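You operate a simulated robot arm through the tools that you are given. There is no shell and no other tool.

You are at the controls of a simulated two-armed robot. One attempt, no reset.

JOB
Dose the batch by the run card, then spin it to an even coat.
Fine: hopper lid shut and scarf plate over the tumbler first; feed turns as on the card; hands out of the tumbler.

Only the result counts: the job must be done as asked and must still hold three seconds after the hand-in. Knocking over, shifting, dropping, spilling or breaking anything else fails it. Lids that push on must go on centred and level and be pressed home; caps that screw on are set level and turned clockwise until they are tight.

ROBOT AND FRAMES
Two 7-joint arms with two-finger parallel grippers on one trunk that stands fixed in place. Base frame: the origin is at the foot of the trunk, x ahead of it, y to its left, z up. Readings come in m, degrees, newtons and seconds.
The left shoulder is at [0.071, 0.156, 1.28], the right one opposite. Payload 3.91 kg a hand.
The tool frame of a hand sits at the grasp point between the pads (the TCP): z along the fingers, y along the line on which they close. The tips reach 0.03 m beyond it. The gripper opens to 0.11 m. The fingers are 0.02 m wide and 0.01 m thick; the gripper's body (0.048 by 0.112 m) begins 0.055 m behind the TCP.
Orientation is told as [roll, pitch, yaw] about the base's x, y, z axes, in that order, counted from this pose: with the fingers straight down and closing along the base's y, the tool's x points along the base's -x, its y along +y and its z along -z.

CONTROLS
- The arms move only by the tool step_arm. It takes "left_plan", "right_plan" or both (then of equal length, played together; a hand with none holds still); each is a list of rows, each a list of 3 entries, a list of its own where there are three numbers: the opening in per cent of the stroke, from 0 (shut) to 100 (fully open), then the shift along the base's x, y, z in m, then the turn, a rotation vector about the base's x, y, z in rad. In form: [[gripper, [x, y, z], [wx, wy, wz]], ...]. A call has 1 to 20 rows; each row is the pose to reach, as a shift and turn from the pose commanded when the call began. Rows are played at 5 a second. More than 0.05 m and 8.6 degrees between two rows, or a gripper value outside its range, and nothing of the call is played. Where a pose cannot be reached the arm comes as near as it can. A force on the tool above 90 N (or 10 N above the force at the start of the call, whichever is more), or a blocked arm, ends the call early, and 0.2 s more pass. The fingers move at their own pace (about 0.108 m/s each) and stop on an object; they squeeze with about 26 N. The grip force told is the motor's: it shows also when the fingers shut on nothing. Time passes only in rows, and 0.2 s behind the last, so rows that repeat a pose let the fingers close. It gives the time, the measured TCP pose, the force on the tool (base axes), the opening and the grip force at its end, in the units of the frame above (readings bear some noise), with the torque about the TCP (base axes, N m) and any sound that the robot's microphone picked up, and new pictures: "pictures" is both (left out), scene, wrist or none (wrist: the cameras of the hands that moved).
- Cameras (640 x 400 px; columns grow to the right, rows downward): "scene" is now at [0.1438, -0.0109, 1.5339]; the picture's right is [-0.12, -0.99, 0.00], its down [-0.30, 0.04, -0.95] and it looks along [0.95, -0.11, -0.30] (base axes); focal length 214 px, centre (320, 200). "left" rides on the left gripper at [0.072, -0.017, -0.103] in its tool frame; the picture's right is [0.23, 0.97, 0.00], its down [-0.76, 0.18, -0.62] and it looks along [-0.61, 0.14, 0.78] (tool axes); focal length 222 px, centre (320, 200). "right" rides on the right gripper at [0.072, 0.017, -0.103] in its tool frame; the picture's right is [-0.23, 0.97, 0.00], its down [-0.76, -0.18, -0.62] and it looks along [-0.61, -0.14, 0.78] (tool axes); focal length 222 px, centre (320, 200). There is no depth. A picture from a camera that has moved, and an enlarged one, comes with that camera's place and axes in the base frame and with its lens.
- lift_body(by): slides the trunk up (or, below 0, down) by that many m; the arms and the scene camera ride with it, the base frame stays. It gives what a move gives, with no picture.
- head_to(pan, tilt): turns the head with the scene camera to pan (to the left, within 86 degrees either way) and tilt (down, from -29 to 69), counted from straight ahead of the robot. It gives what a move gives, and a new picture of the scene camera.
- inspect(camera, box): a new picture of the part [left, top, right, bottom] of that camera's present view, enlarged. No time passes.
- hand_in(): hands the job in; it is judged then, once.

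Nothing tells you positions but the pictures and the camera data. Unless the task says otherwise, let go and move clear before handing in.

The tools are called after "Emit:" by a JSON object that holds its "name" and its "arguments". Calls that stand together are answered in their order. step_arm: Moves the arms, as the interface text tells. Its arguments: {"type":"object","properties":{"left_plan":{"type":"array"},"right_plan":{"type":"array"},"pictures":{"type":"string","enum":["both","scene","wrist","none"]}},"required":[]} The other tools are called the same way: lift_body (by) slides the trunk up or down; head_to (pan, tilt) turns the head that bears the scene camera; inspect (camera, box) takes an enlarged picture of a part of a camera's view; hand_in () hands the job in.

At the start:

```text
clock: 0.0
left_ee_pos: [0.6041, 0.2148, 1.5362]
left_tcp_rot: [0.0, -0.1, 0.1]
left_ft_force: [0.6, 0.3, 0.3]
left_torque: [0.03, -0.01, -0.01]
left_finger_gap: 0.1098
left_grip_force: 0.0
right_ee_pos: [0.4903, -0.2307, 1.5522]
right_tcp_rot: [0.0, 0.0, 0.0]
right_ft_force: [-0.2, -0.4, -0.1]
right_torque: [-0.02, 0.0, 0.02]
right_finger_gap: 0.1101
right_grip_force: 0.0
trunk travel left (down, up): [-0.725, 0.215]
head pan, tilt: [-6.7, 17.7]
```

scene: 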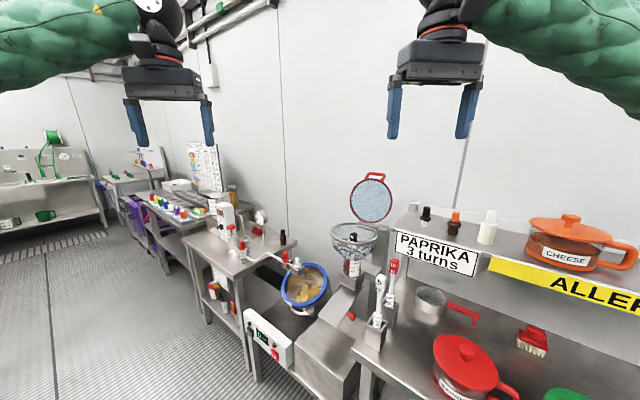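
right: 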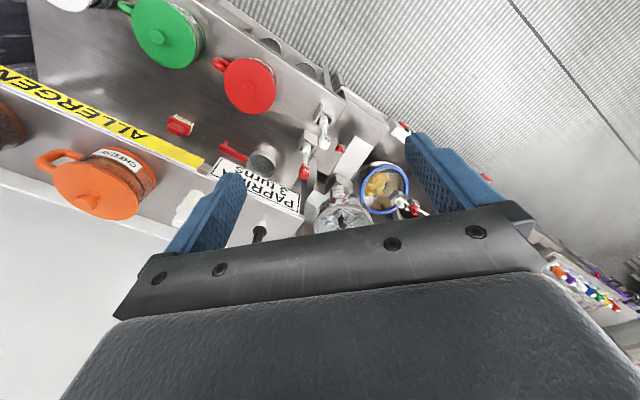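
left: 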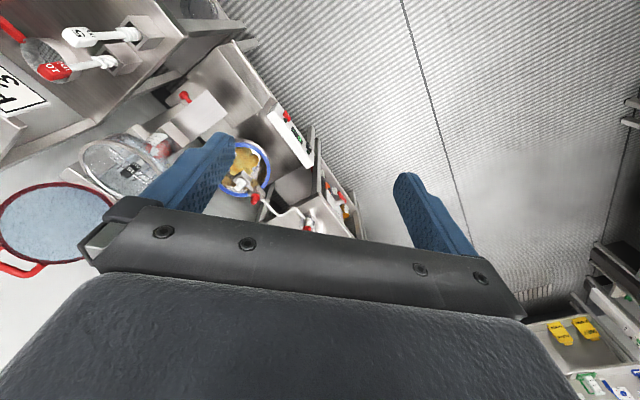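

I see a seasoning station: a hopper on a feeder, a blue-rimmed tumbler with chips, a control panel, red, orange and green containers of seasoning, and a card reading "PAPRIKA 3 turns". I'll enlarge several regions before moving anything.

Emit:
{"name": "inspect", "arguments": {"camera": "scene", "box": [320, 160, 480, 260]}}

Emit:
{"name": "inspect", "arguments": {"camera": "scene", "box": [200, 230, 360, 330]}}

Emit:
{"name": "inspect", "arguments": {"camera": "scene", "box": [320, 240, 480, 340]}}

Emit:
{"name": "inspect", "arguments": {"camera": "scene", "box": [200, 300, 360, 400]}}

Emit:
{"name": "inspect", "arguments": {"camera": "scene", "box": [420, 280, 640, 400]}}

Emit:
{"name": "inspect", "arguments": {"camera": "scene", "box": [140, 130, 300, 230]}}

```text
4.00 times, centred on (400, 210) of scene
camera zoom: at [0.1438, -0.0109, 1.5339], right [-0.12, -0.99, 0.0], down [-0.3, 0.04, -0.95], along [0.95, -0.11, -0.3], focal length 858 px, centre (0, 160)
```

zoom: 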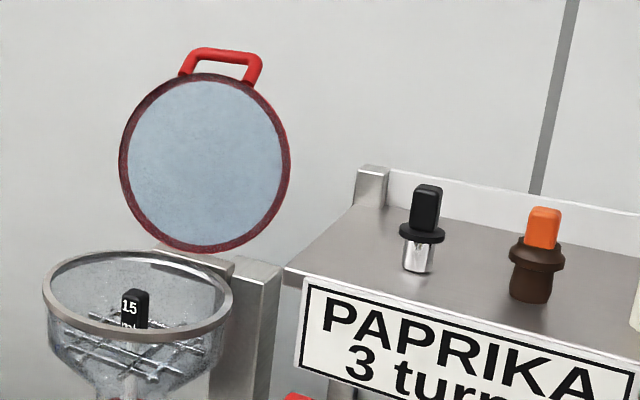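

```text
4.00 times, centred on (280, 280) of scene
camera zoom: at [0.1438, -0.0109, 1.5339], right [-0.12, -0.99, 0.0], down [-0.3, 0.04, -0.95], along [0.95, -0.11, -0.3], focal length 858 px, centre (480, -120)
```

zoom: 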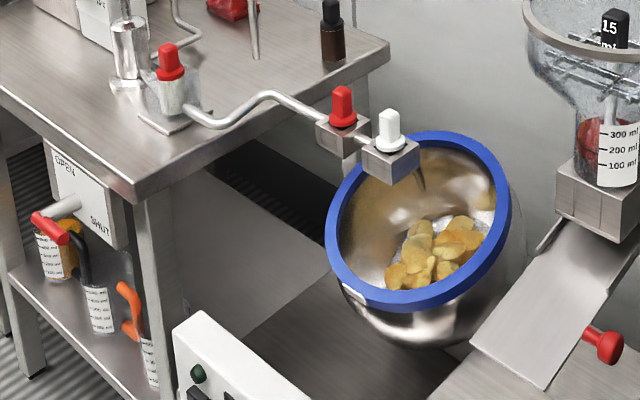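

```text
4.00 times, centred on (400, 290) of scene
camera zoom: at [0.1438, -0.0109, 1.5339], right [-0.12, -0.99, 0.0], down [-0.3, 0.04, -0.95], along [0.95, -0.11, -0.3], focal length 858 px, centre (0, -160)
```

zoom: 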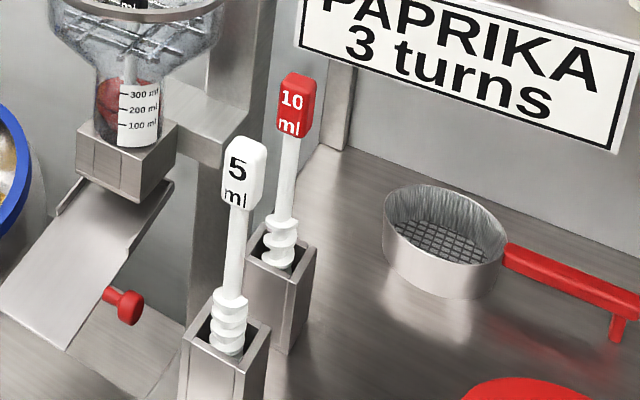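

```text
4.00 times, centred on (280, 350) of scene
camera zoom: at [0.1438, -0.0109, 1.5339], right [-0.12, -0.99, 0.0], down [-0.3, 0.04, -0.95], along [0.95, -0.11, -0.3], focal length 858 px, centre (480, -400)
```

zoom: 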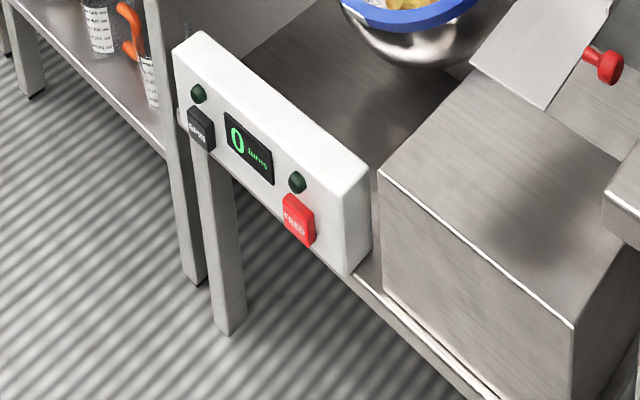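

```text
2.91 times, centred on (530, 340) of scene
camera zoom: at [0.1438, -0.0109, 1.5339], right [-0.12, -0.99, 0.0], down [-0.3, 0.04, -0.95], along [0.95, -0.11, -0.3], focal length 624 px, centre (-291, -207)
```

zoom: 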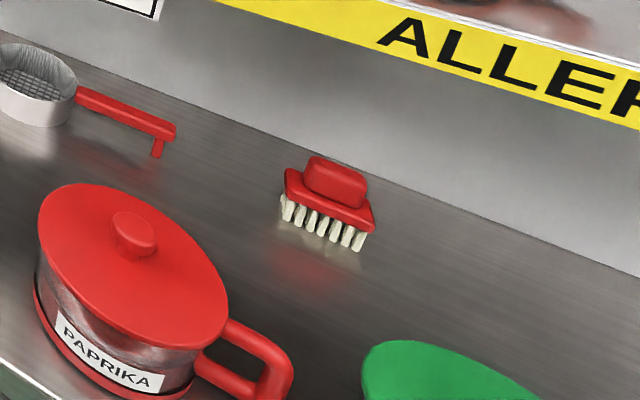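

```text
4.00 times, centred on (220, 180) of scene
camera zoom: at [0.1438, -0.0109, 1.5339], right [-0.12, -0.99, 0.0], down [-0.3, 0.04, -0.95], along [0.95, -0.11, -0.3], focal length 858 px, centre (720, 280)
```

zoom: 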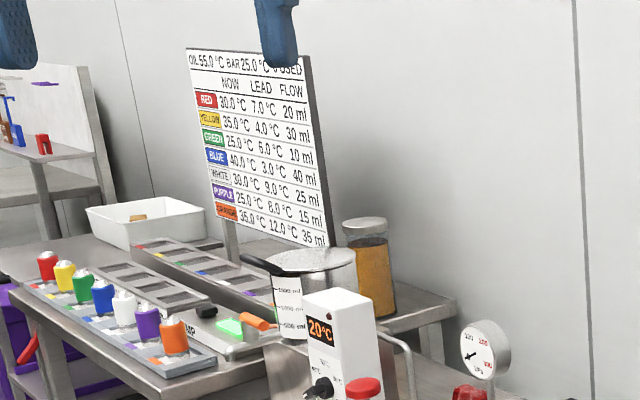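

The hopper already holds red powder and a tall "15 ml" auger. The lid stands open behind it, a tilted chute with a red knob sits below, and the panel has SPIN and FEED buttons with a turns display. I'll turn the head to see the rest of the cell before acting.

Emit:
{"name": "head_to", "arguments": {"pan": -40, "tilt": 35}}

Emit:
{"name": "head_to", "arguments": {"pan": -10, "tilt": 45}}

Emit:
{"name": "head_to", "arguments": {"pan": 35, "tilt": 25}}

Emit:
{"name": "head_to", "arguments": {"pan": -80, "tilt": 25}}

Emit:
{"name": "head_to", "arguments": {"pan": 80, "tilt": 25}}

```text
clock: 1.0
left_ee_pos: [0.6032, 0.2138, 1.534]
left_tcp_rot: [0.0, -0.1, 0.1]
left_ft_force: [0.0, -0.3, 0.1]
left_torque: [0.0, 0.0, -0.01]
left_finger_gap: 0.1099
left_grip_force: 0.0
right_ee_pos: [0.4901, -0.2312, 1.5523]
right_tcp_rot: [0.1, 0.0, 0.0]
right_ft_force: [-1.0, 1.1, 0.2]
right_torque: [0.0, -0.02, 0.02]
right_finger_gap: 0.1101
right_grip_force: 0.0
trunk travel left (down, up): [-0.725, 0.215]
head pan, tilt: [-40.0, 35.0]
camera scene: at [0.1186, -0.0565, 1.5063], right [-0.64, -0.77, 0.0], down [-0.44, 0.37, -0.82], along [0.63, -0.53, -0.57], focal length 214 px, centre (320, 200)
```

scene: 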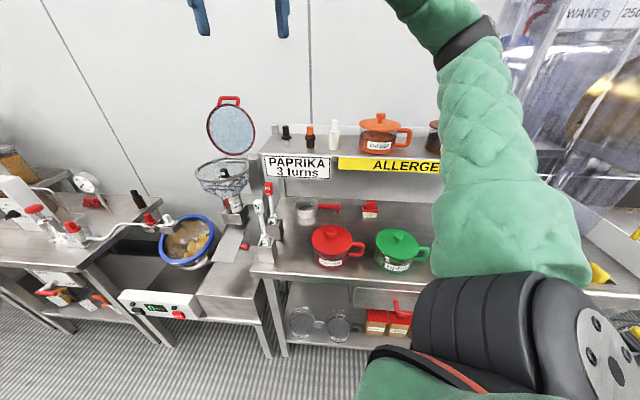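

```text
clock: 1.9
left_ee_pos: [0.6034, 0.2145, 1.5365]
left_tcp_rot: [0.0, -0.2, 0.0]
left_ft_force: [1.3, -0.3, -0.5]
left_torque: [-0.01, 0.02, 0.0]
left_finger_gap: 0.1099
left_grip_force: 0.0
right_ee_pos: [0.4908, -0.2307, 1.5526]
right_tcp_rot: [-0.1, 0.0, 0.0]
right_ft_force: [-0.1, 0.9, 0.0]
right_torque: [-0.03, 0.02, -0.01]
right_finger_gap: 0.1101
right_grip_force: 0.0
trunk travel left (down, up): [-0.725, 0.215]
head pan, tilt: [-10.0, 45.0]
camera scene: at [0.1311, -0.0142, 1.4915], right [-0.17, -0.98, 0.0], down [-0.7, 0.12, -0.71], along [0.7, -0.12, -0.71], focal length 214 px, centre (320, 200)
```

scene: 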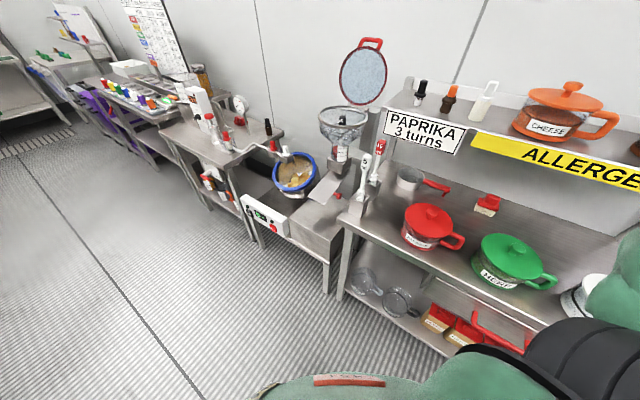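

```text
clock: 3.1
left_ee_pos: [0.6041, 0.2146, 1.5346]
left_tcp_rot: [0.0, -0.2, 0.0]
left_ft_force: [-0.3, -0.5, -0.1]
left_torque: [0.02, -0.01, -0.03]
left_finger_gap: 0.1102
left_grip_force: 0.0
right_ee_pos: [0.4903, -0.2314, 1.5523]
right_tcp_rot: [0.0, 0.0, 0.0]
right_ft_force: [0.9, -0.7, 0.1]
right_torque: [0.0, 0.01, -0.01]
right_finger_gap: 0.11
right_grip_force: 0.0
trunk travel left (down, up): [-0.725, 0.215]
head pan, tilt: [35.0, 25.0]
camera scene: at [0.1265, 0.0528, 1.522], right [0.57, -0.82, 0.0], down [-0.35, -0.24, -0.91], along [0.74, 0.52, -0.42], focal length 214 px, centre (320, 200)
```

scene: 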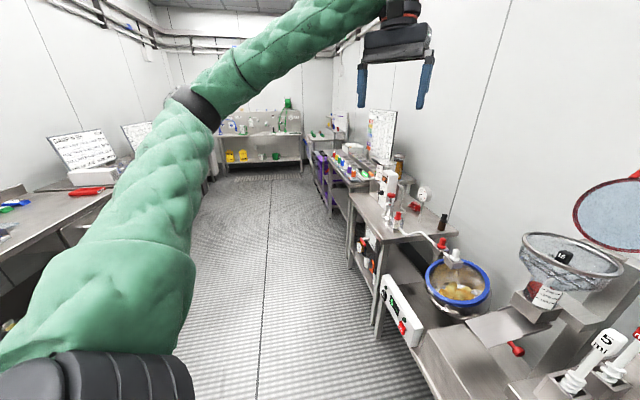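

```text
clock: 5.0
left_ee_pos: [0.6037, 0.2145, 1.5356]
left_tcp_rot: [-0.1, 0.0, 0.0]
left_ft_force: [-0.3, -0.8, 0.0]
left_torque: [-0.02, 0.03, -0.02]
left_finger_gap: 0.1099
left_grip_force: 0.1
right_ee_pos: [0.4904, -0.2298, 1.5524]
right_tcp_rot: [0.0, 0.0, 0.0]
right_ft_force: [0.1, 0.4, -0.3]
right_torque: [-0.03, 0.01, 0.01]
right_finger_gap: 0.1097
right_grip_force: 0.0
trunk travel left (down, up): [-0.725, 0.215]
head pan, tilt: [-80.0, 25.0]
camera scene: at [0.0671, -0.0907, 1.5221], right [-0.98, -0.17, 0.0], down [-0.07, 0.42, -0.91], along [0.16, -0.89, -0.42], focal length 214 px, centre (320, 200)
```

scene: 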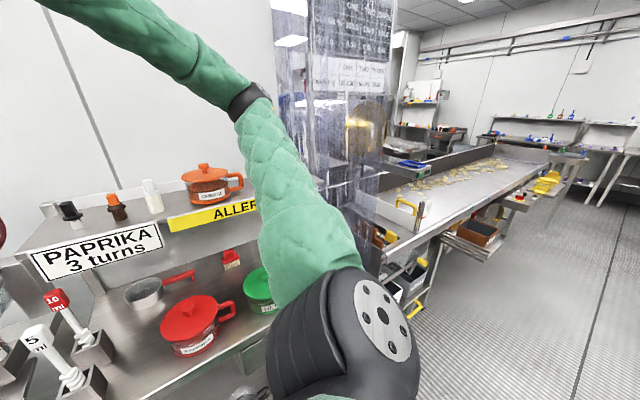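

```text
clock: 7.5
left_ee_pos: [0.6045, 0.2139, 1.5353]
left_tcp_rot: [0.0, 0.0, 0.0]
left_ft_force: [0.7, 0.3, -0.8]
left_torque: [-0.01, -0.03, 0.0]
left_finger_gap: 0.11
left_grip_force: 0.1
right_ee_pos: [0.4899, -0.2301, 1.5519]
right_tcp_rot: [0.1, 0.0, 0.0]
right_ft_force: [-0.6, 0.6, -0.6]
right_torque: [0.03, -0.03, 0.0]
right_finger_gap: 0.1098
right_grip_force: 0.0
trunk travel left (down, up): [-0.725, 0.215]
head pan, tilt: [80.0, 25.0]
camera scene: at [0.0671, 0.0907, 1.5221], right [0.98, -0.17, 0.0], down [-0.07, -0.42, -0.91], along [0.16, 0.89, -0.42], focal length 214 px, centre (320, 200)
```

scene: 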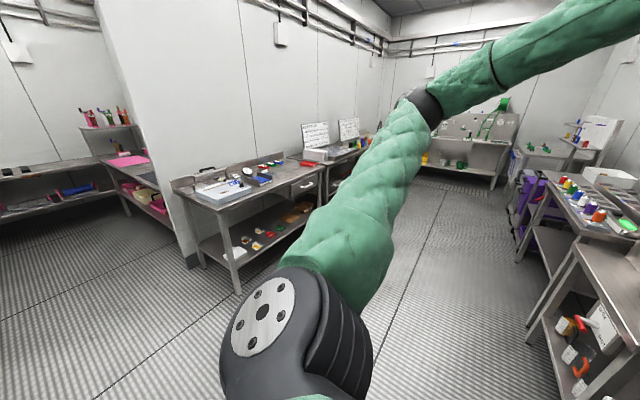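

The card reads PAPRIKA, 3 turns, and the station sits straight ahead. I'll look at it more closely from here, then again with the trunk lowered so I can triangulate positions.

Emit:
{"name": "head_to", "arguments": {"pan": -8, "tilt": 32}}

Emit:
{"name": "inspect", "arguments": {"camera": "scene", "box": [240, 180, 400, 280]}}

Emit:
{"name": "inspect", "arguments": {"camera": "scene", "box": [300, 100, 460, 200]}}

Emit:
{"name": "inspect", "arguments": {"camera": "scene", "box": [220, 230, 380, 330]}}

Emit:
{"name": "inspect", "arguments": {"camera": "scene", "box": [310, 150, 390, 200]}}

Emit:
{"name": "inspect", "arguments": {"camera": "right", "box": [270, 80, 430, 240]}}

Emit:
{"name": "inspect", "arguments": {"camera": "left", "box": [50, 50, 330, 250]}}

```text
clock: 9.1
left_ee_pos: [0.6035, 0.2148, 1.5351]
left_tcp_rot: [0.1, -0.1, 0.0]
left_ft_force: [0.2, -0.3, 0.7]
left_torque: [-0.03, 0.01, 0.01]
left_finger_gap: 0.1098
left_grip_force: 0.1
right_ee_pos: [0.4907, -0.2302, 1.5519]
right_tcp_rot: [0.1, 0.0, 0.1]
right_ft_force: [-0.4, -0.2, 0.3]
right_torque: [0.01, 0.02, 0.01]
right_finger_gap: 0.1101
right_grip_force: 0.0
trunk travel left (down, up): [-0.725, 0.215]
head pan, tilt: [-8.0, 32.0]
camera scene: at [0.1397, -0.0124, 1.511], right [-0.14, -0.99, 0.0], down [-0.53, 0.07, -0.85], along [0.84, -0.12, -0.53], focal length 214 px, centre (320, 200)
```

scene: 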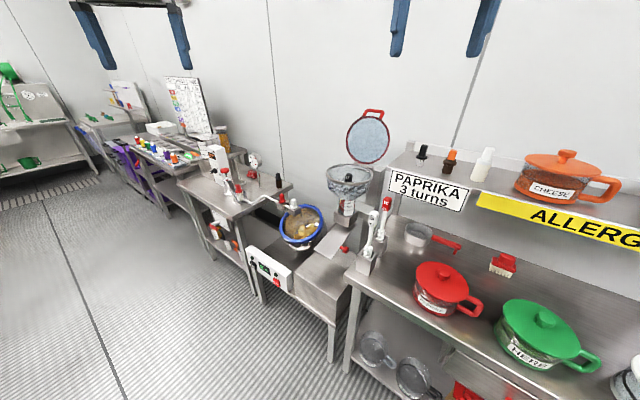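

```text
4.00 times, centred on (320, 230) of scene
camera zoom: at [0.1397, -0.0124, 1.511], right [-0.14, -0.99, 0.0], down [-0.53, 0.07, -0.85], along [0.84, -0.12, -0.53], focal length 858 px, centre (320, 80)
```

zoom: 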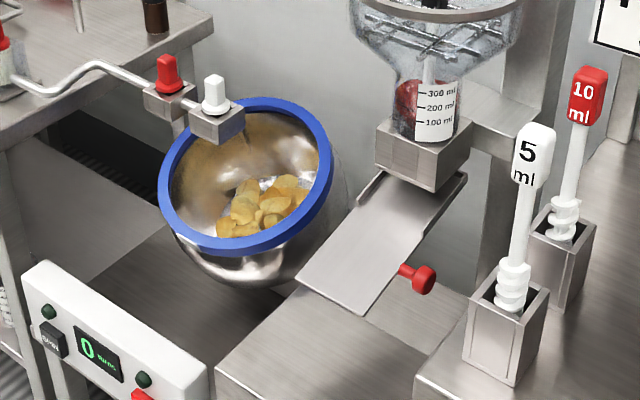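

```text
4.00 times, centred on (380, 150) of scene
camera zoom: at [0.1397, -0.0124, 1.511], right [-0.14, -0.99, 0.0], down [-0.53, 0.07, -0.85], along [0.84, -0.12, -0.53], focal length 858 px, centre (80, 400)
```

zoom: 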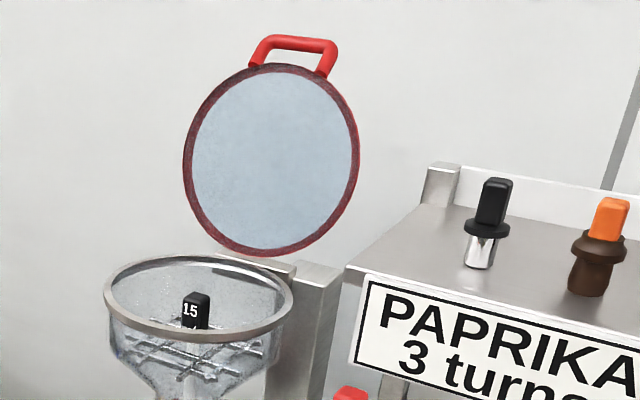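

```text
4.00 times, centred on (300, 280) of scene
camera zoom: at [0.1397, -0.0124, 1.511], right [-0.14, -0.99, 0.0], down [-0.53, 0.07, -0.85], along [0.84, -0.12, -0.53], focal length 858 px, centre (400, -120)
```

zoom: 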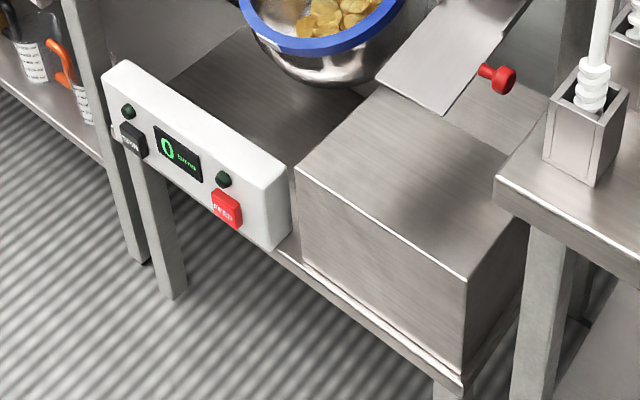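

```text
8.00 times, centred on (350, 175) of scene
camera zoom: at [0.1397, -0.0124, 1.511], right [-0.14, -0.99, 0.0], down [-0.53, 0.07, -0.85], along [0.84, -0.12, -0.53], focal length 1716 px, centre (80, 400)
```

zoom: 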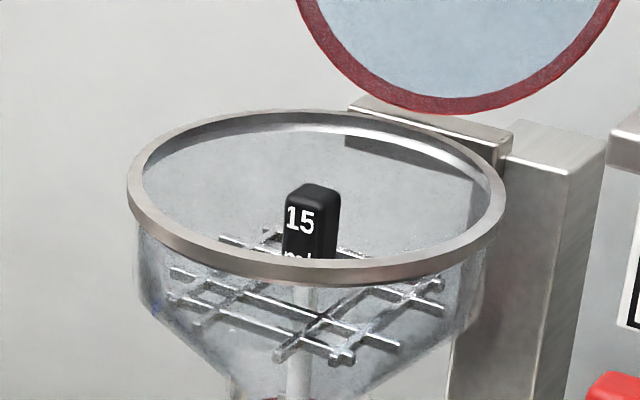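

```text
2.50 times, centred on (350, 160) of right
camera zoom: at [0.4174, -0.213, 1.6559], right [0.23, 0.97, 0.0], down [0.76, -0.18, 0.62], along [0.61, -0.14, -0.78], focal length 555 px, centre (245, 300)
```

zoom: 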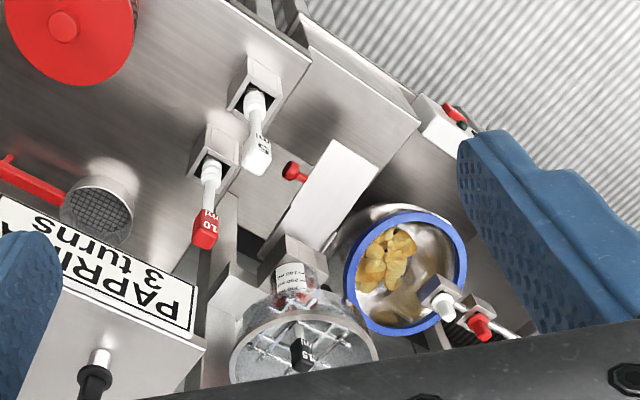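

```text
2.00 times, centred on (190, 150) of left
camera zoom: at [0.531, 0.1976, 1.6381], right [-0.23, 0.97, 0.0], down [0.76, 0.18, 0.62], along [0.61, 0.14, -0.78], focal length 444 px, centre (580, 300)
```

zoom: 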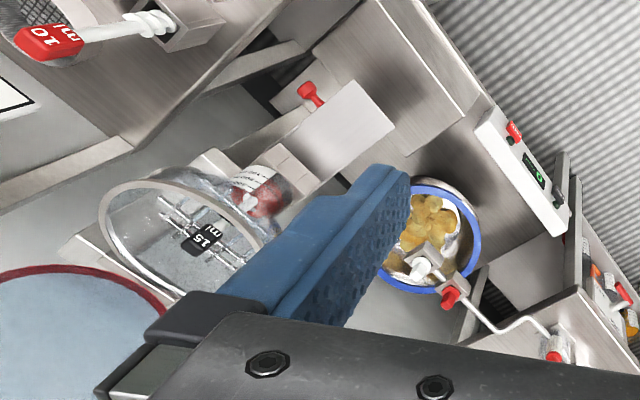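

I've triangulated rough positions: hopper rim centre about (0.95, -0.26, 1.11), scarf-plate knob about (0.834, -0.231, 0.79), tumbler mouth about (1.15, -0.04, 0.71), FEED about (0.92, 0.117, 0.51). I'll check the card and details up close, then lower the trunk for a second viewpoint.

Emit:
{"name": "inspect", "arguments": {"camera": "scene", "box": [385, 165, 475, 215]}}

Emit:
{"name": "inspect", "arguments": {"camera": "scene", "box": [310, 195, 370, 245]}}

Emit:
{"name": "inspect", "arguments": {"camera": "scene", "box": [245, 240, 305, 300]}}

Emit:
{"name": "lift_body", "arguments": {"by": -0.25}}

Emit:
{"name": "head_to", "arguments": {"pan": -8, "tilt": 20}}

```text
7.11 times, centred on (430, 190) of scene
camera zoom: at [0.1397, -0.0124, 1.511], right [-0.14, -0.99, 0.0], down [-0.53, 0.07, -0.85], along [0.84, -0.12, -0.53], focal length 1525 px, centre (-462, 271)
```

zoom: 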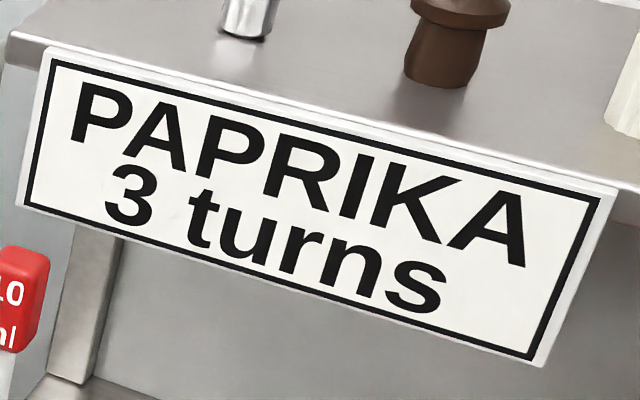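

```text
8.00 times, centred on (340, 220) of scene
camera zoom: at [0.1397, -0.0124, 1.511], right [-0.14, -0.99, 0.0], down [-0.53, 0.07, -0.85], along [0.84, -0.12, -0.53], focal length 1716 px, centre (160, 40)
```

zoom: 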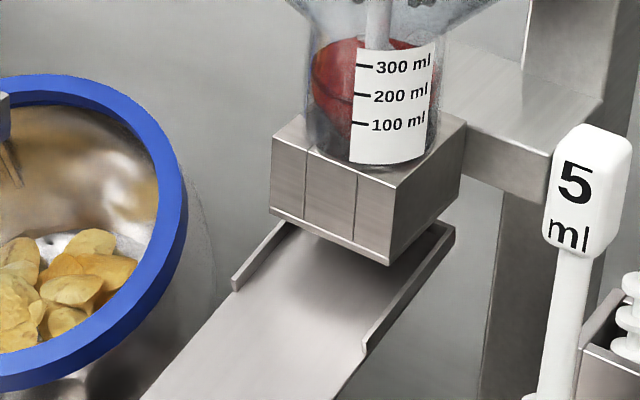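

```text
6.67 times, centred on (275, 270) of scene
camera zoom: at [0.1397, -0.0124, 1.511], right [-0.14, -0.99, 0.0], down [-0.53, 0.07, -0.85], along [0.84, -0.12, -0.53], focal length 1430 px, centre (620, -267)
```

zoom: 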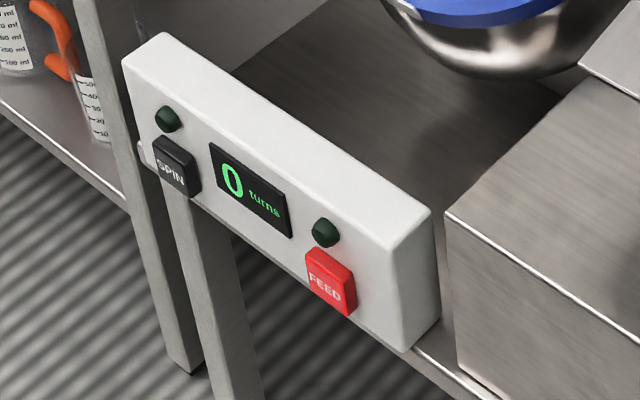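

```text
clock: 11.7
left_ee_pos: [0.6032, 0.2138, 1.2859]
left_tcp_rot: [0.0, 0.0, 0.0]
left_ft_force: [0.5, 1.2, 0.2]
left_torque: [-0.03, -0.01, 0.0]
left_finger_gap: 0.1101
left_grip_force: 0.1
right_ee_pos: [0.4896, -0.2315, 1.3022]
right_tcp_rot: [0.0, 0.0, -0.1]
right_ft_force: [-0.1, 0.9, -0.4]
right_torque: [-0.01, 0.01, -0.01]
right_finger_gap: 0.1103
right_grip_force: 0.1
trunk travel left (down, up): [-0.475, 0.465]
head pan, tilt: [-8.0, 32.0]
```

```text
clock: 12.4
left_ee_pos: [0.6049, 0.2141, 1.2853]
left_tcp_rot: [0.0, -0.1, -0.1]
left_ft_force: [0.3, -0.2, -0.9]
left_torque: [0.01, 0.02, 0.0]
left_finger_gap: 0.11
left_grip_force: 0.0
right_ee_pos: [0.4902, -0.2318, 1.3017]
right_tcp_rot: [0.0, 0.0, 0.0]
right_ft_force: [-0.1, -0.1, 0.6]
right_torque: [0.01, 0.02, -0.01]
right_finger_gap: 0.1099
right_grip_force: 0.0
trunk travel left (down, up): [-0.475, 0.465]
head pan, tilt: [-8.0, 20.0]
camera scene: at [0.1432, -0.013, 1.2801], right [-0.14, -0.99, 0.0], down [-0.34, 0.05, -0.94], along [0.93, -0.13, -0.34], focal length 214 px, centre (320, 200)
```

scene: 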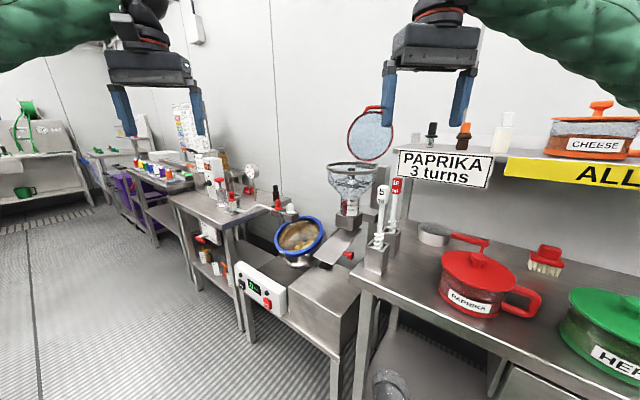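

The card simply says PAPRIKA, 3 turns. I'll take close-ups from this lower viewpoint.

Emit:
{"name": "inspect", "arguments": {"camera": "scene", "box": [260, 190, 380, 270]}}

Emit:
{"name": "inspect", "arguments": {"camera": "scene", "box": [320, 90, 420, 190]}}

Emit:
{"name": "inspect", "arguments": {"camera": "scene", "box": [225, 250, 305, 330]}}

Emit:
{"name": "inspect", "arguments": {"camera": "right", "box": [0, 0, 640, 400]}}

Emit:
{"name": "inspect", "arguments": {"camera": "left", "box": [0, 0, 640, 400]}}

```text
5.00 times, centred on (320, 230) of scene
camera zoom: at [0.1432, -0.013, 1.2801], right [-0.14, -0.99, 0.0], down [-0.34, 0.05, -0.94], along [0.93, -0.13, -0.34], focal length 1072 px, centre (320, 50)
```

zoom: 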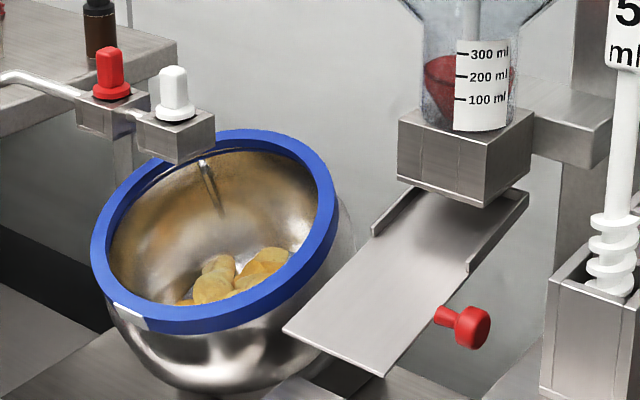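

```text
4.00 times, centred on (370, 140) of scene
camera zoom: at [0.1432, -0.013, 1.2801], right [-0.14, -0.99, 0.0], down [-0.34, 0.05, -0.94], along [0.93, -0.13, -0.34], focal length 858 px, centre (120, 440)
```

zoom: 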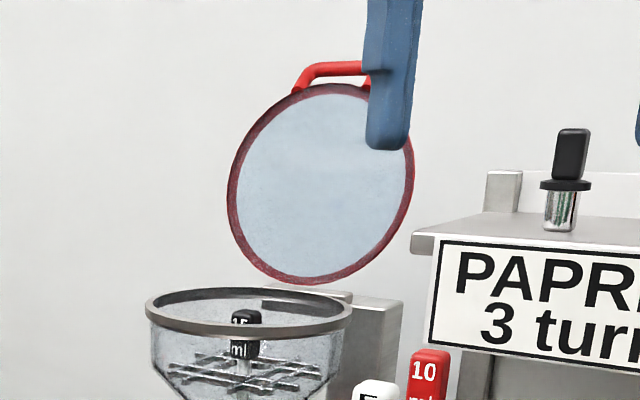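

```text
5.00 times, centred on (265, 290) of scene
camera zoom: at [0.1432, -0.013, 1.2801], right [-0.14, -0.99, 0.0], down [-0.34, 0.05, -0.94], along [0.93, -0.13, -0.34], focal length 1072 px, centre (595, -250)
```

zoom: 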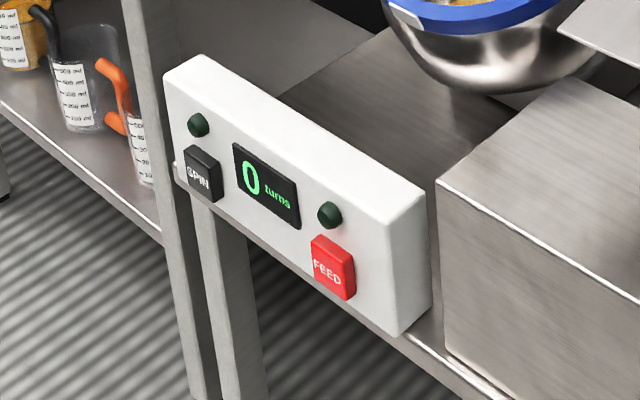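

```text
1.00 times, centred on (320, 200) of right (not enlarged: the box is as wide or as high as the picture)
camera zoom: at [0.4173, -0.213, 1.4059], right [0.23, 0.97, 0.0], down [0.76, -0.18, 0.62], along [0.61, -0.14, -0.78], focal length 222 px, centre (320, 200)
```

zoom: 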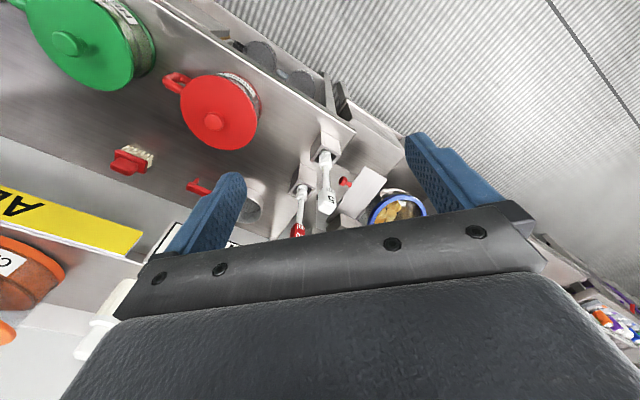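

```text
1.00 times, centred on (320, 200) of left (not enlarged: the box is as wide or as high as the picture)
camera zoom: at [0.5309, 0.1976, 1.3881], right [-0.23, 0.97, 0.0], down [0.76, 0.18, 0.62], along [0.61, 0.14, -0.78], focal length 222 px, centre (320, 200)
```

zoom: 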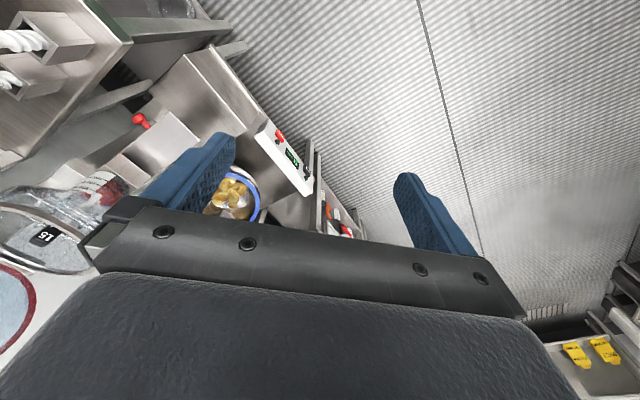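

The whole station is turned about 45°. The lid leans back with its handle at about (1.15, -0.40, 1.33), a long reach for the right arm. I'll raise the trunk so the shoulder is level with the lid and look at the handle again.

Emit:
{"name": "lift_body", "arguments": {"by": 0.35}}

Emit:
{"name": "head_to", "arguments": {"pan": -18, "tilt": 18}}

Emit:
{"name": "inspect", "arguments": {"camera": "scene", "box": [260, 160, 380, 240]}}

Emit:
{"name": "inspect", "arguments": {"camera": "left", "box": [0, 100, 200, 300]}}

```text
clock: 15.8
left_ee_pos: [0.604, 0.215, 1.6347]
left_tcp_rot: [-0.1, -0.1, 0.1]
left_ft_force: [0.2, -0.8, -0.2]
left_torque: [0.01, -0.03, -0.01]
left_finger_gap: 0.1101
left_grip_force: 0.1
right_ee_pos: [0.4914, -0.2313, 1.6521]
right_tcp_rot: [0.0, -0.1, 0.1]
right_ft_force: [-0.3, 0.0, 0.2]
right_torque: [-0.02, 0.0, 0.02]
right_finger_gap: 0.1101
right_grip_force: 0.1
trunk travel left (down, up): [-0.825, 0.115]
head pan, tilt: [-8.0, 20.0]
```

```text
clock: 16.5
left_ee_pos: [0.6049, 0.2146, 1.6356]
left_tcp_rot: [0.1, -0.2, 0.0]
left_ft_force: [-0.2, -0.5, -0.2]
left_torque: [-0.02, -0.01, 0.0]
left_finger_gap: 0.11
left_grip_force: 0.0
right_ee_pos: [0.4906, -0.2313, 1.6525]
right_tcp_rot: [-0.1, 0.1, 0.0]
right_ft_force: [-0.2, 0.4, -0.3]
right_torque: [-0.01, 0.0, 0.04]
right_finger_gap: 0.1102
right_grip_force: 0.1
trunk travel left (down, up): [-0.825, 0.115]
head pan, tilt: [-18.0, 18.0]
camera scene: at [0.14, -0.0288, 1.6334], right [-0.31, -0.95, 0.0], down [-0.29, 0.1, -0.95], along [0.9, -0.29, -0.31], focal length 214 px, centre (320, 200)
```

scene: 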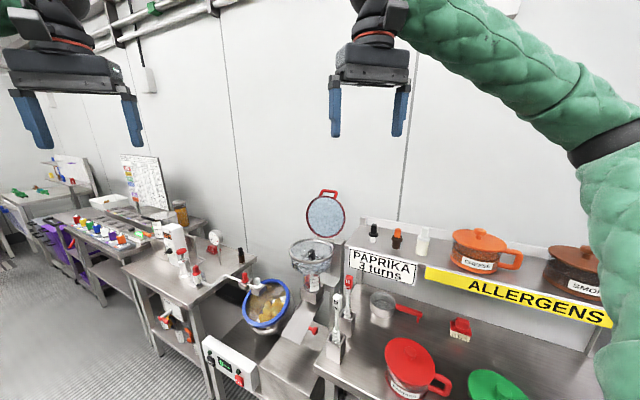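

```text
5.00 times, centred on (320, 200) of scene
camera zoom: at [0.14, -0.0288, 1.6334], right [-0.31, -0.95, 0.0], down [-0.29, 0.1, -0.95], along [0.9, -0.29, -0.31], focal length 1072 px, centre (320, 200)
```

zoom: 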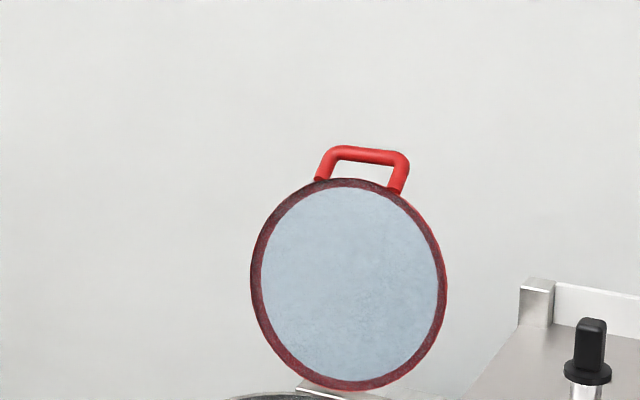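

```text
2.00 times, centred on (100, 200) of left
camera zoom: at [0.5311, 0.1976, 1.7381], right [-0.23, 0.97, 0.0], down [0.76, 0.18, 0.62], along [0.61, 0.14, -0.78], focal length 444 px, centre (760, 200)
```

zoom: 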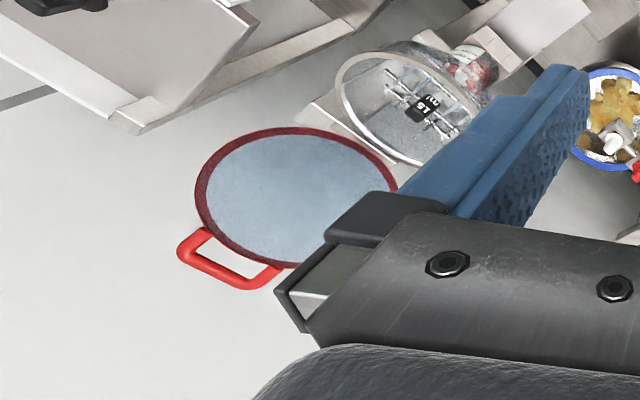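

The handle bar is at about (1.109, -0.396, 1.344) and runs along the 45° direction. The hinge is at the hopper's rear at about z 1.13. I'll turn the right hand to point forward and slightly down with its fingers closing vertically, moving it towards a stand-off in front of the lid.

Emit:
{"name": "step_arm", "arguments": {"right_plan": [[60, [0.017, -0.001, -0.011], [0.037, -0.065, -0.102]], [60, [0.034, -0.002, -0.022], [0.075, -0.129, -0.203]], [60, [0.052, -0.003, -0.033], [0.112, -0.194, -0.305]], [60, [0.069, -0.004, -0.044], [0.149, -0.259, -0.406]], [60, [0.086, -0.006, -0.056], [0.187, -0.324, -0.508]], [60, [0.103, -0.007, -0.067], [0.224, -0.388, -0.609]], [60, [0.121, -0.008, -0.078], [0.261, -0.453, -0.711]], [60, [0.138, -0.009, -0.089], [0.299, -0.518, -0.812]], [60, [0.155, -0.01, -0.1], [0.336, -0.583, -0.914]], [60, [0.172, -0.011, -0.111], [0.373, -0.647, -1.016]], [60, [0.189, -0.012, -0.122], [0.411, -0.712, -1.117]], [60, [0.207, -0.013, -0.133], [0.448, -0.777, -1.219]], [60, [0.224, -0.014, -0.144], [0.485, -0.841, -1.32]], [60, [0.241, -0.016, -0.156], [0.523, -0.906, -1.422]], [60, [0.258, -0.017, -0.167], [0.56, -0.971, -1.523]], [60, [0.276, -0.018, -0.178], [0.597, -1.036, -1.625]], [60, [0.293, -0.019, -0.189], [0.635, -1.1, -1.726]], [60, [0.31, -0.02, -0.2], [0.672, -1.165, -1.828]]]}}

```text
clock: 20.3
left_ee_pos: [0.6057, 0.2149, 1.6352]
left_tcp_rot: [-0.1, -0.1, 0.0]
left_ft_force: [0.4, 0.3, -0.2]
left_torque: [-0.01, 0.01, 0.03]
left_finger_gap: 0.1101
left_grip_force: 0.0
right_ee_pos: [0.8036, -0.2497, 1.4518]
right_tcp_rot: [65.0, 0.0, -120.0]
right_ft_force: [-0.1, 0.3, 0.4]
right_torque: [0.01, 0.01, 0.01]
right_finger_gap: 0.0661
right_grip_force: 0.0
trunk travel left (down, up): [-0.825, 0.115]
head pan, tilt: [-18.0, 18.0]
camera scene: at [0.1411, -0.0283, 1.6333], right [-0.31, -0.95, 0.0], down [-0.3, 0.1, -0.95], along [0.9, -0.29, -0.31], focal length 214 px, centre (320, 200)
camera right: at [0.7629, -0.1436, 1.511], right [0.24, -0.4, 0.88], down [-0.94, -0.34, 0.1], along [0.26, -0.85, -0.46], focal length 222 px, centre (320, 200)
```

scene: 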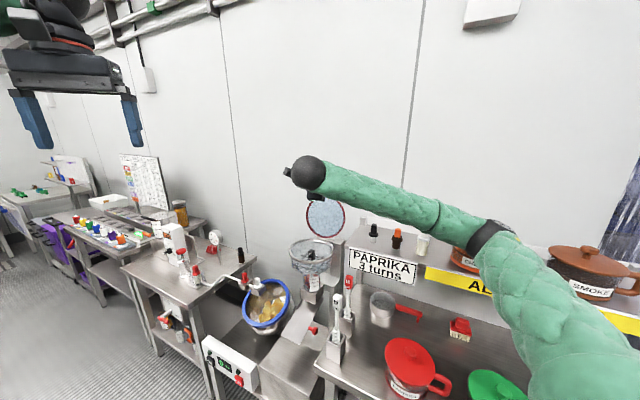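
right: 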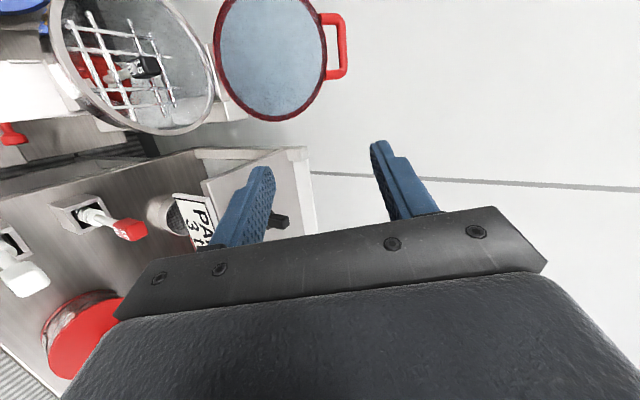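

The arm took the pose well. I'll zoom in on the handle from the wrist camera for a finer fix.

Emit:
{"name": "inspect", "arguments": {"camera": "right", "box": [200, 0, 360, 100]}}

Emit:
{"name": "inspect", "arguments": {"camera": "left", "box": [0, 130, 160, 290]}}

Emit:
{"name": "inspect", "arguments": {"camera": "scene", "box": [280, 140, 380, 220]}}

```text
4.00 times, centred on (280, 50) of right
camera zoom: at [0.7629, -0.1436, 1.511], right [0.24, -0.4, 0.88], down [-0.94, -0.34, 0.1], along [0.26, -0.85, -0.46], focal length 888 px, centre (480, 800)
```

zoom: 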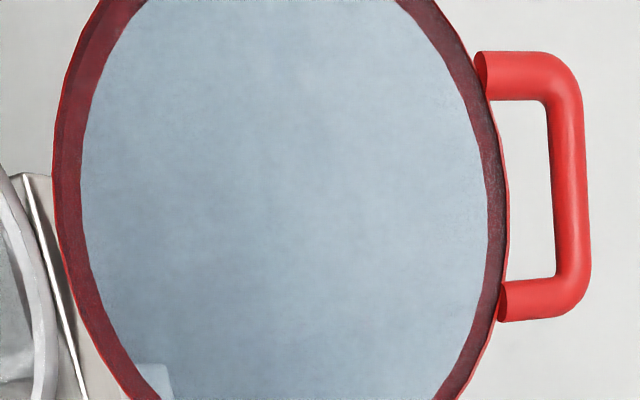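

```text
2.50 times, centred on (80, 210) of left
camera zoom: at [0.5325, 0.198, 1.7375], right [-0.23, 0.97, 0.0], down [0.76, 0.18, 0.62], along [0.61, 0.14, -0.78], focal length 555 px, centre (920, 175)
```

zoom: 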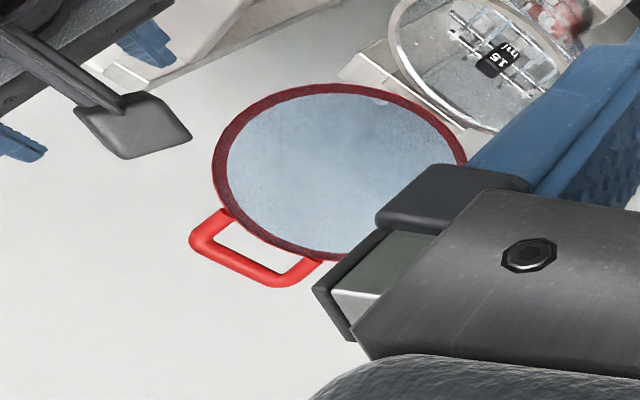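

```text
5.00 times, centred on (330, 180) of scene
camera zoom: at [0.1411, -0.0283, 1.6333], right [-0.31, -0.95, 0.0], down [-0.3, 0.1, -0.95], along [0.9, -0.29, -0.31], focal length 1072 px, centre (270, 300)
```

zoom: 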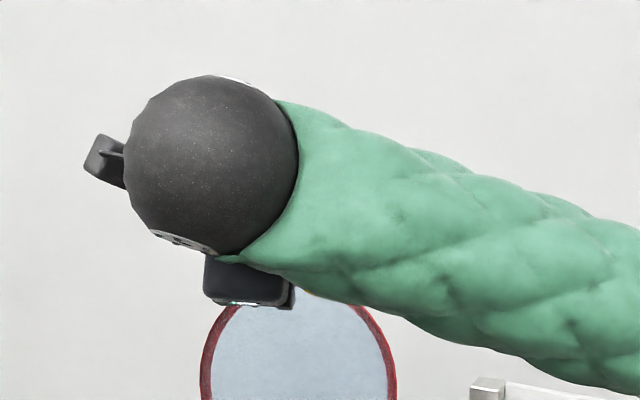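

The handle fix is about (1.109, -0.391, 1.346). I'll move to a stand-off about 9 cm short of it along the finger axis and look again.

Emit:
{"name": "step_arm", "arguments": {"right_plan": [[50, [0.033, -0.014, -0.01], [0, 0, 0]], [50, [0.067, -0.028, -0.019], [0, 0, 0]], [45, [0.1, -0.042, -0.029], [0, 0, 0]], [45, [0.134, -0.056, -0.039], [0, 0, 0]], [45, [0.167, -0.07, -0.049], [0, 0, 0]], [45, [0.201, -0.085, -0.058], [0, 0, 0]], [45, [0.234, -0.1, -0.068], [0, 0, 0]]]}}

Emit:
{"name": "inspect", "arguments": {"camera": "right", "box": [200, 0, 440, 150]}}

Emit:
{"name": "inspect", "arguments": {"camera": "left", "box": [0, 130, 160, 290]}}

```text
clock: 21.9
left_ee_pos: [0.6053, 0.2141, 1.635]
left_tcp_rot: [0.0, 0.0, -0.1]
left_ft_force: [1.3, 1.0, 0.2]
left_torque: [-0.04, -0.01, -0.02]
left_finger_gap: 0.11
left_grip_force: 0.0
right_ee_pos: [1.0377, -0.3518, 1.3818]
right_tcp_rot: [64.9, -0.1, -119.9]
right_ft_force: [0.3, 0.6, 0.3]
right_torque: [-0.01, -0.02, 0.02]
right_finger_gap: 0.0492
right_grip_force: 0.1
trunk travel left (down, up): [-0.825, 0.115]
head pan, tilt: [-18.0, 18.0]
camera scene: at [0.1414, -0.0289, 1.6332], right [-0.31, -0.95, 0.0], down [-0.3, 0.1, -0.95], along [0.9, -0.29, -0.31], focal length 214 px, centre (320, 200)
camera right: at [0.9973, -0.2445, 1.4419], right [0.25, -0.4, 0.88], down [-0.93, -0.34, 0.11], along [0.26, -0.85, -0.46], focal length 222 px, centre (320, 200)
```

scene: 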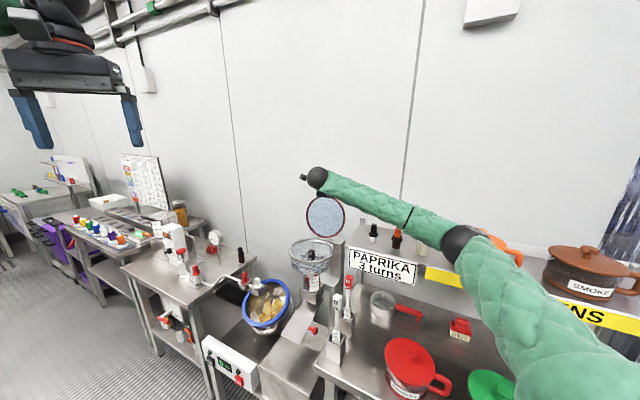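
right: 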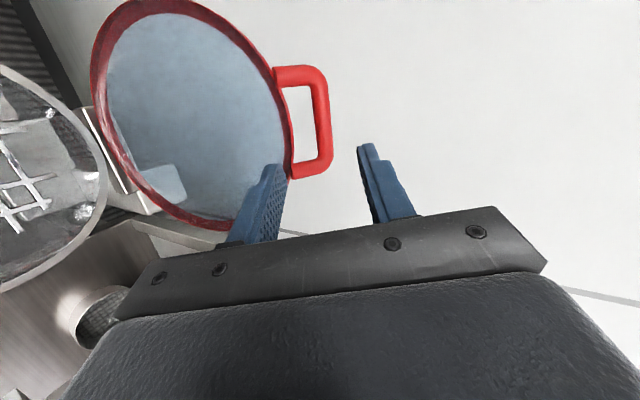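

```text
2.67 times, centred on (320, 75) of right
camera zoom: at [0.9973, -0.2445, 1.4419], right [0.25, -0.4, 0.88], down [-0.93, -0.34, 0.11], along [0.26, -0.85, -0.46], focal length 592 px, centre (320, 533)
```

zoom: 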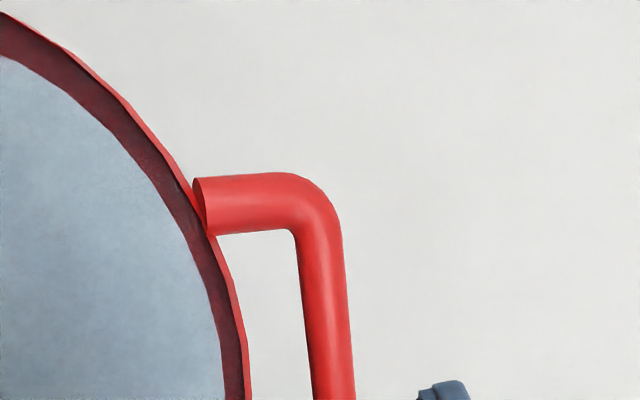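

```text
2.50 times, centred on (80, 210) of left
camera zoom: at [0.5328, 0.1974, 1.7375], right [-0.23, 0.97, 0.0], down [0.76, 0.18, 0.62], along [0.61, 0.14, -0.78], focal length 555 px, centre (920, 175)
```

zoom: 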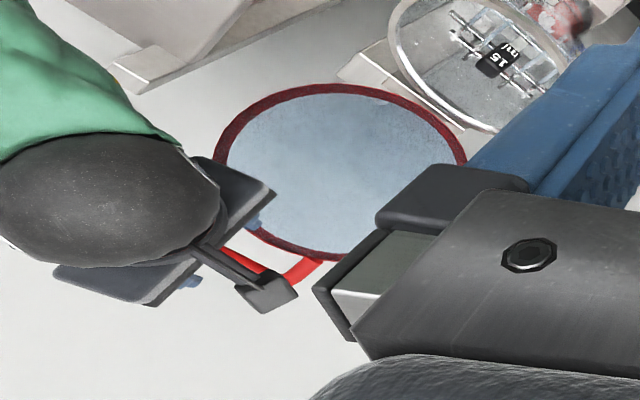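

The bar sits almost exactly on the finger axis, about 10 cm ahead. I'll narrow the gripper to about 28 mm so the lower finger fits between bar and rim, then go in halfway and check.

Emit:
{"name": "step_arm", "arguments": {"right_plan": [[26, [0, 0, 0], [0, 0, 0]], [26, [0.0, 0.0, 0.001], [0, 0, 0]], [26, [0.018, -0.01, -0.009], [0, 0, 0]], [26, [0.036, -0.021, -0.019], [0, 0, 0]], [26, [0.036, -0.021, -0.019], [0, 0, 0]]], "pictures": "wrist"}}

Emit:
{"name": "inspect", "arguments": {"camera": "right", "box": [240, 80, 400, 240]}}

```text
clock: 23.1
left_ee_pos: [0.6029, 0.2147, 1.636]
left_tcp_rot: [0.0, -0.1, 0.0]
left_ft_force: [-0.5, -0.2, 0.1]
left_torque: [-0.02, 0.0, 0.01]
left_finger_gap: 0.11
left_grip_force: 0.0
right_ee_pos: [1.0703, -0.3713, 1.365]
right_tcp_rot: [65.0, -0.2, -120.0]
right_ft_force: [-1.4, 0.4, 0.0]
right_torque: [0.01, -0.03, 0.01]
right_finger_gap: 0.0289
right_grip_force: 0.1
trunk travel left (down, up): [-0.825, 0.115]
head pan, tilt: [-18.0, 18.0]
camera right: at [1.0313, -0.2647, 1.4241], right [0.24, -0.4, 0.88], down [-0.93, -0.34, 0.1], along [0.26, -0.85, -0.46], focal length 222 px, centre (320, 200)
```

right: 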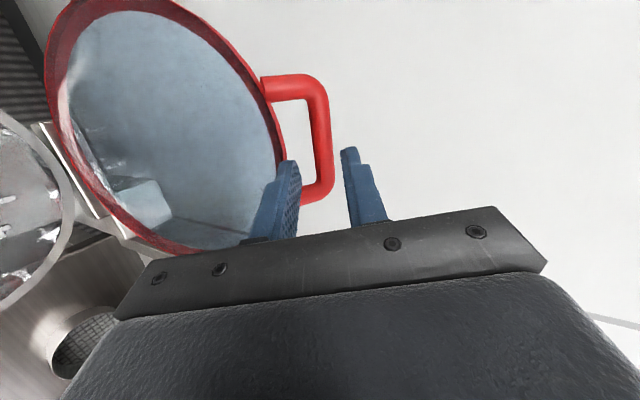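

```text
2.50 times, centred on (320, 160) of right
camera zoom: at [1.0313, -0.2647, 1.4241], right [0.24, -0.4, 0.88], down [-0.93, -0.34, 0.1], along [0.26, -0.85, -0.46], focal length 555 px, centre (320, 300)
```

zoom: 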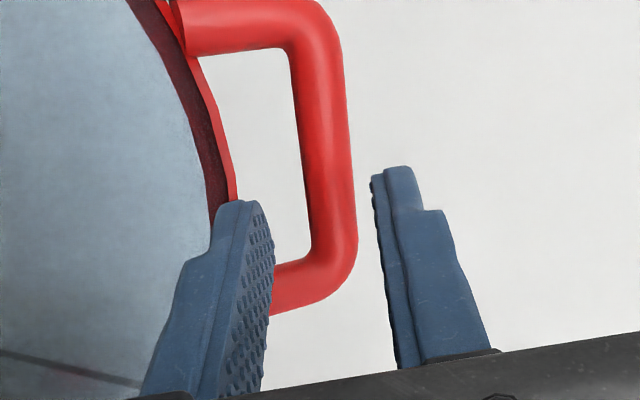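

The lower finger lines up with the gap between rim and bar, with about 4 mm to spare on the rim side. I'll nudge up 2 mm and push in another 5 cm.

Emit:
{"name": "step_arm", "arguments": {"right_plan": [[26, [0.0007, -0.0004, 0.002], [0, 0, 0]], [26, [0.013, -0.0075, -0.005], [0, 0, 0]], [26, [0.026, -0.015, -0.012], [0, 0, 0]], [26, [0.039, -0.0225, -0.019], [0, 0, 0]], [26, [0.039, -0.0225, -0.019], [0, 0, 0]]], "pictures": "wrist"}}

Emit:
{"name": "inspect", "arguments": {"camera": "right", "box": [240, 80, 400, 240]}}

```text
clock: 24.3
left_ee_pos: [0.6038, 0.2158, 1.6355]
left_tcp_rot: [0.0, -0.1, 0.1]
left_ft_force: [-0.3, 0.3, -0.1]
left_torque: [0.0, 0.0, 0.0]
left_finger_gap: 0.1101
left_grip_force: 0.1
right_ee_pos: [1.1096, -0.3943, 1.345]
right_tcp_rot: [65.0, 0.0, -120.0]
right_ft_force: [1.8, -0.6, 7.0]
right_torque: [0.13, 0.01, -0.04]
right_finger_gap: 0.0248
right_grip_force: 0.1
trunk travel left (down, up): [-0.825, 0.115]
head pan, tilt: [-18.0, 18.0]
camera right: at [1.0701, -0.2876, 1.4059], right [0.24, -0.4, 0.88], down [-0.93, -0.34, 0.1], along [0.26, -0.85, -0.46], focal length 222 px, centre (320, 200)
```

right: 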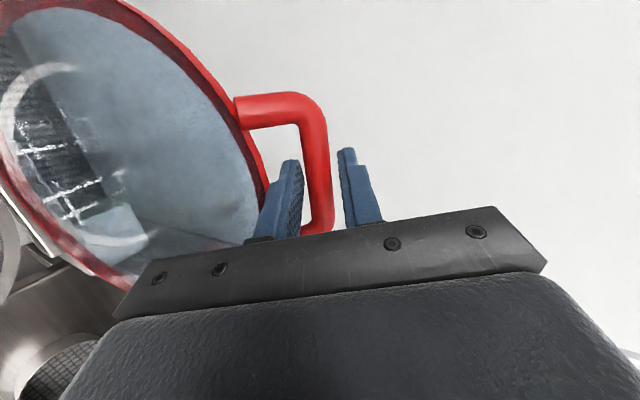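

```text
2.50 times, centred on (320, 160) of right
camera zoom: at [1.0701, -0.2876, 1.4059], right [0.24, -0.4, 0.88], down [-0.93, -0.34, 0.1], along [0.26, -0.85, -0.46], focal length 555 px, centre (320, 300)
```

zoom: 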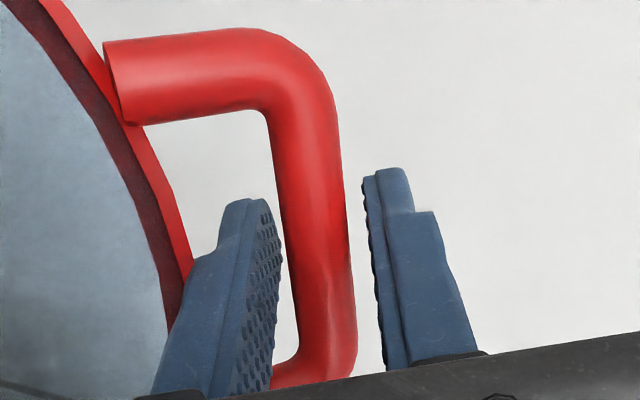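

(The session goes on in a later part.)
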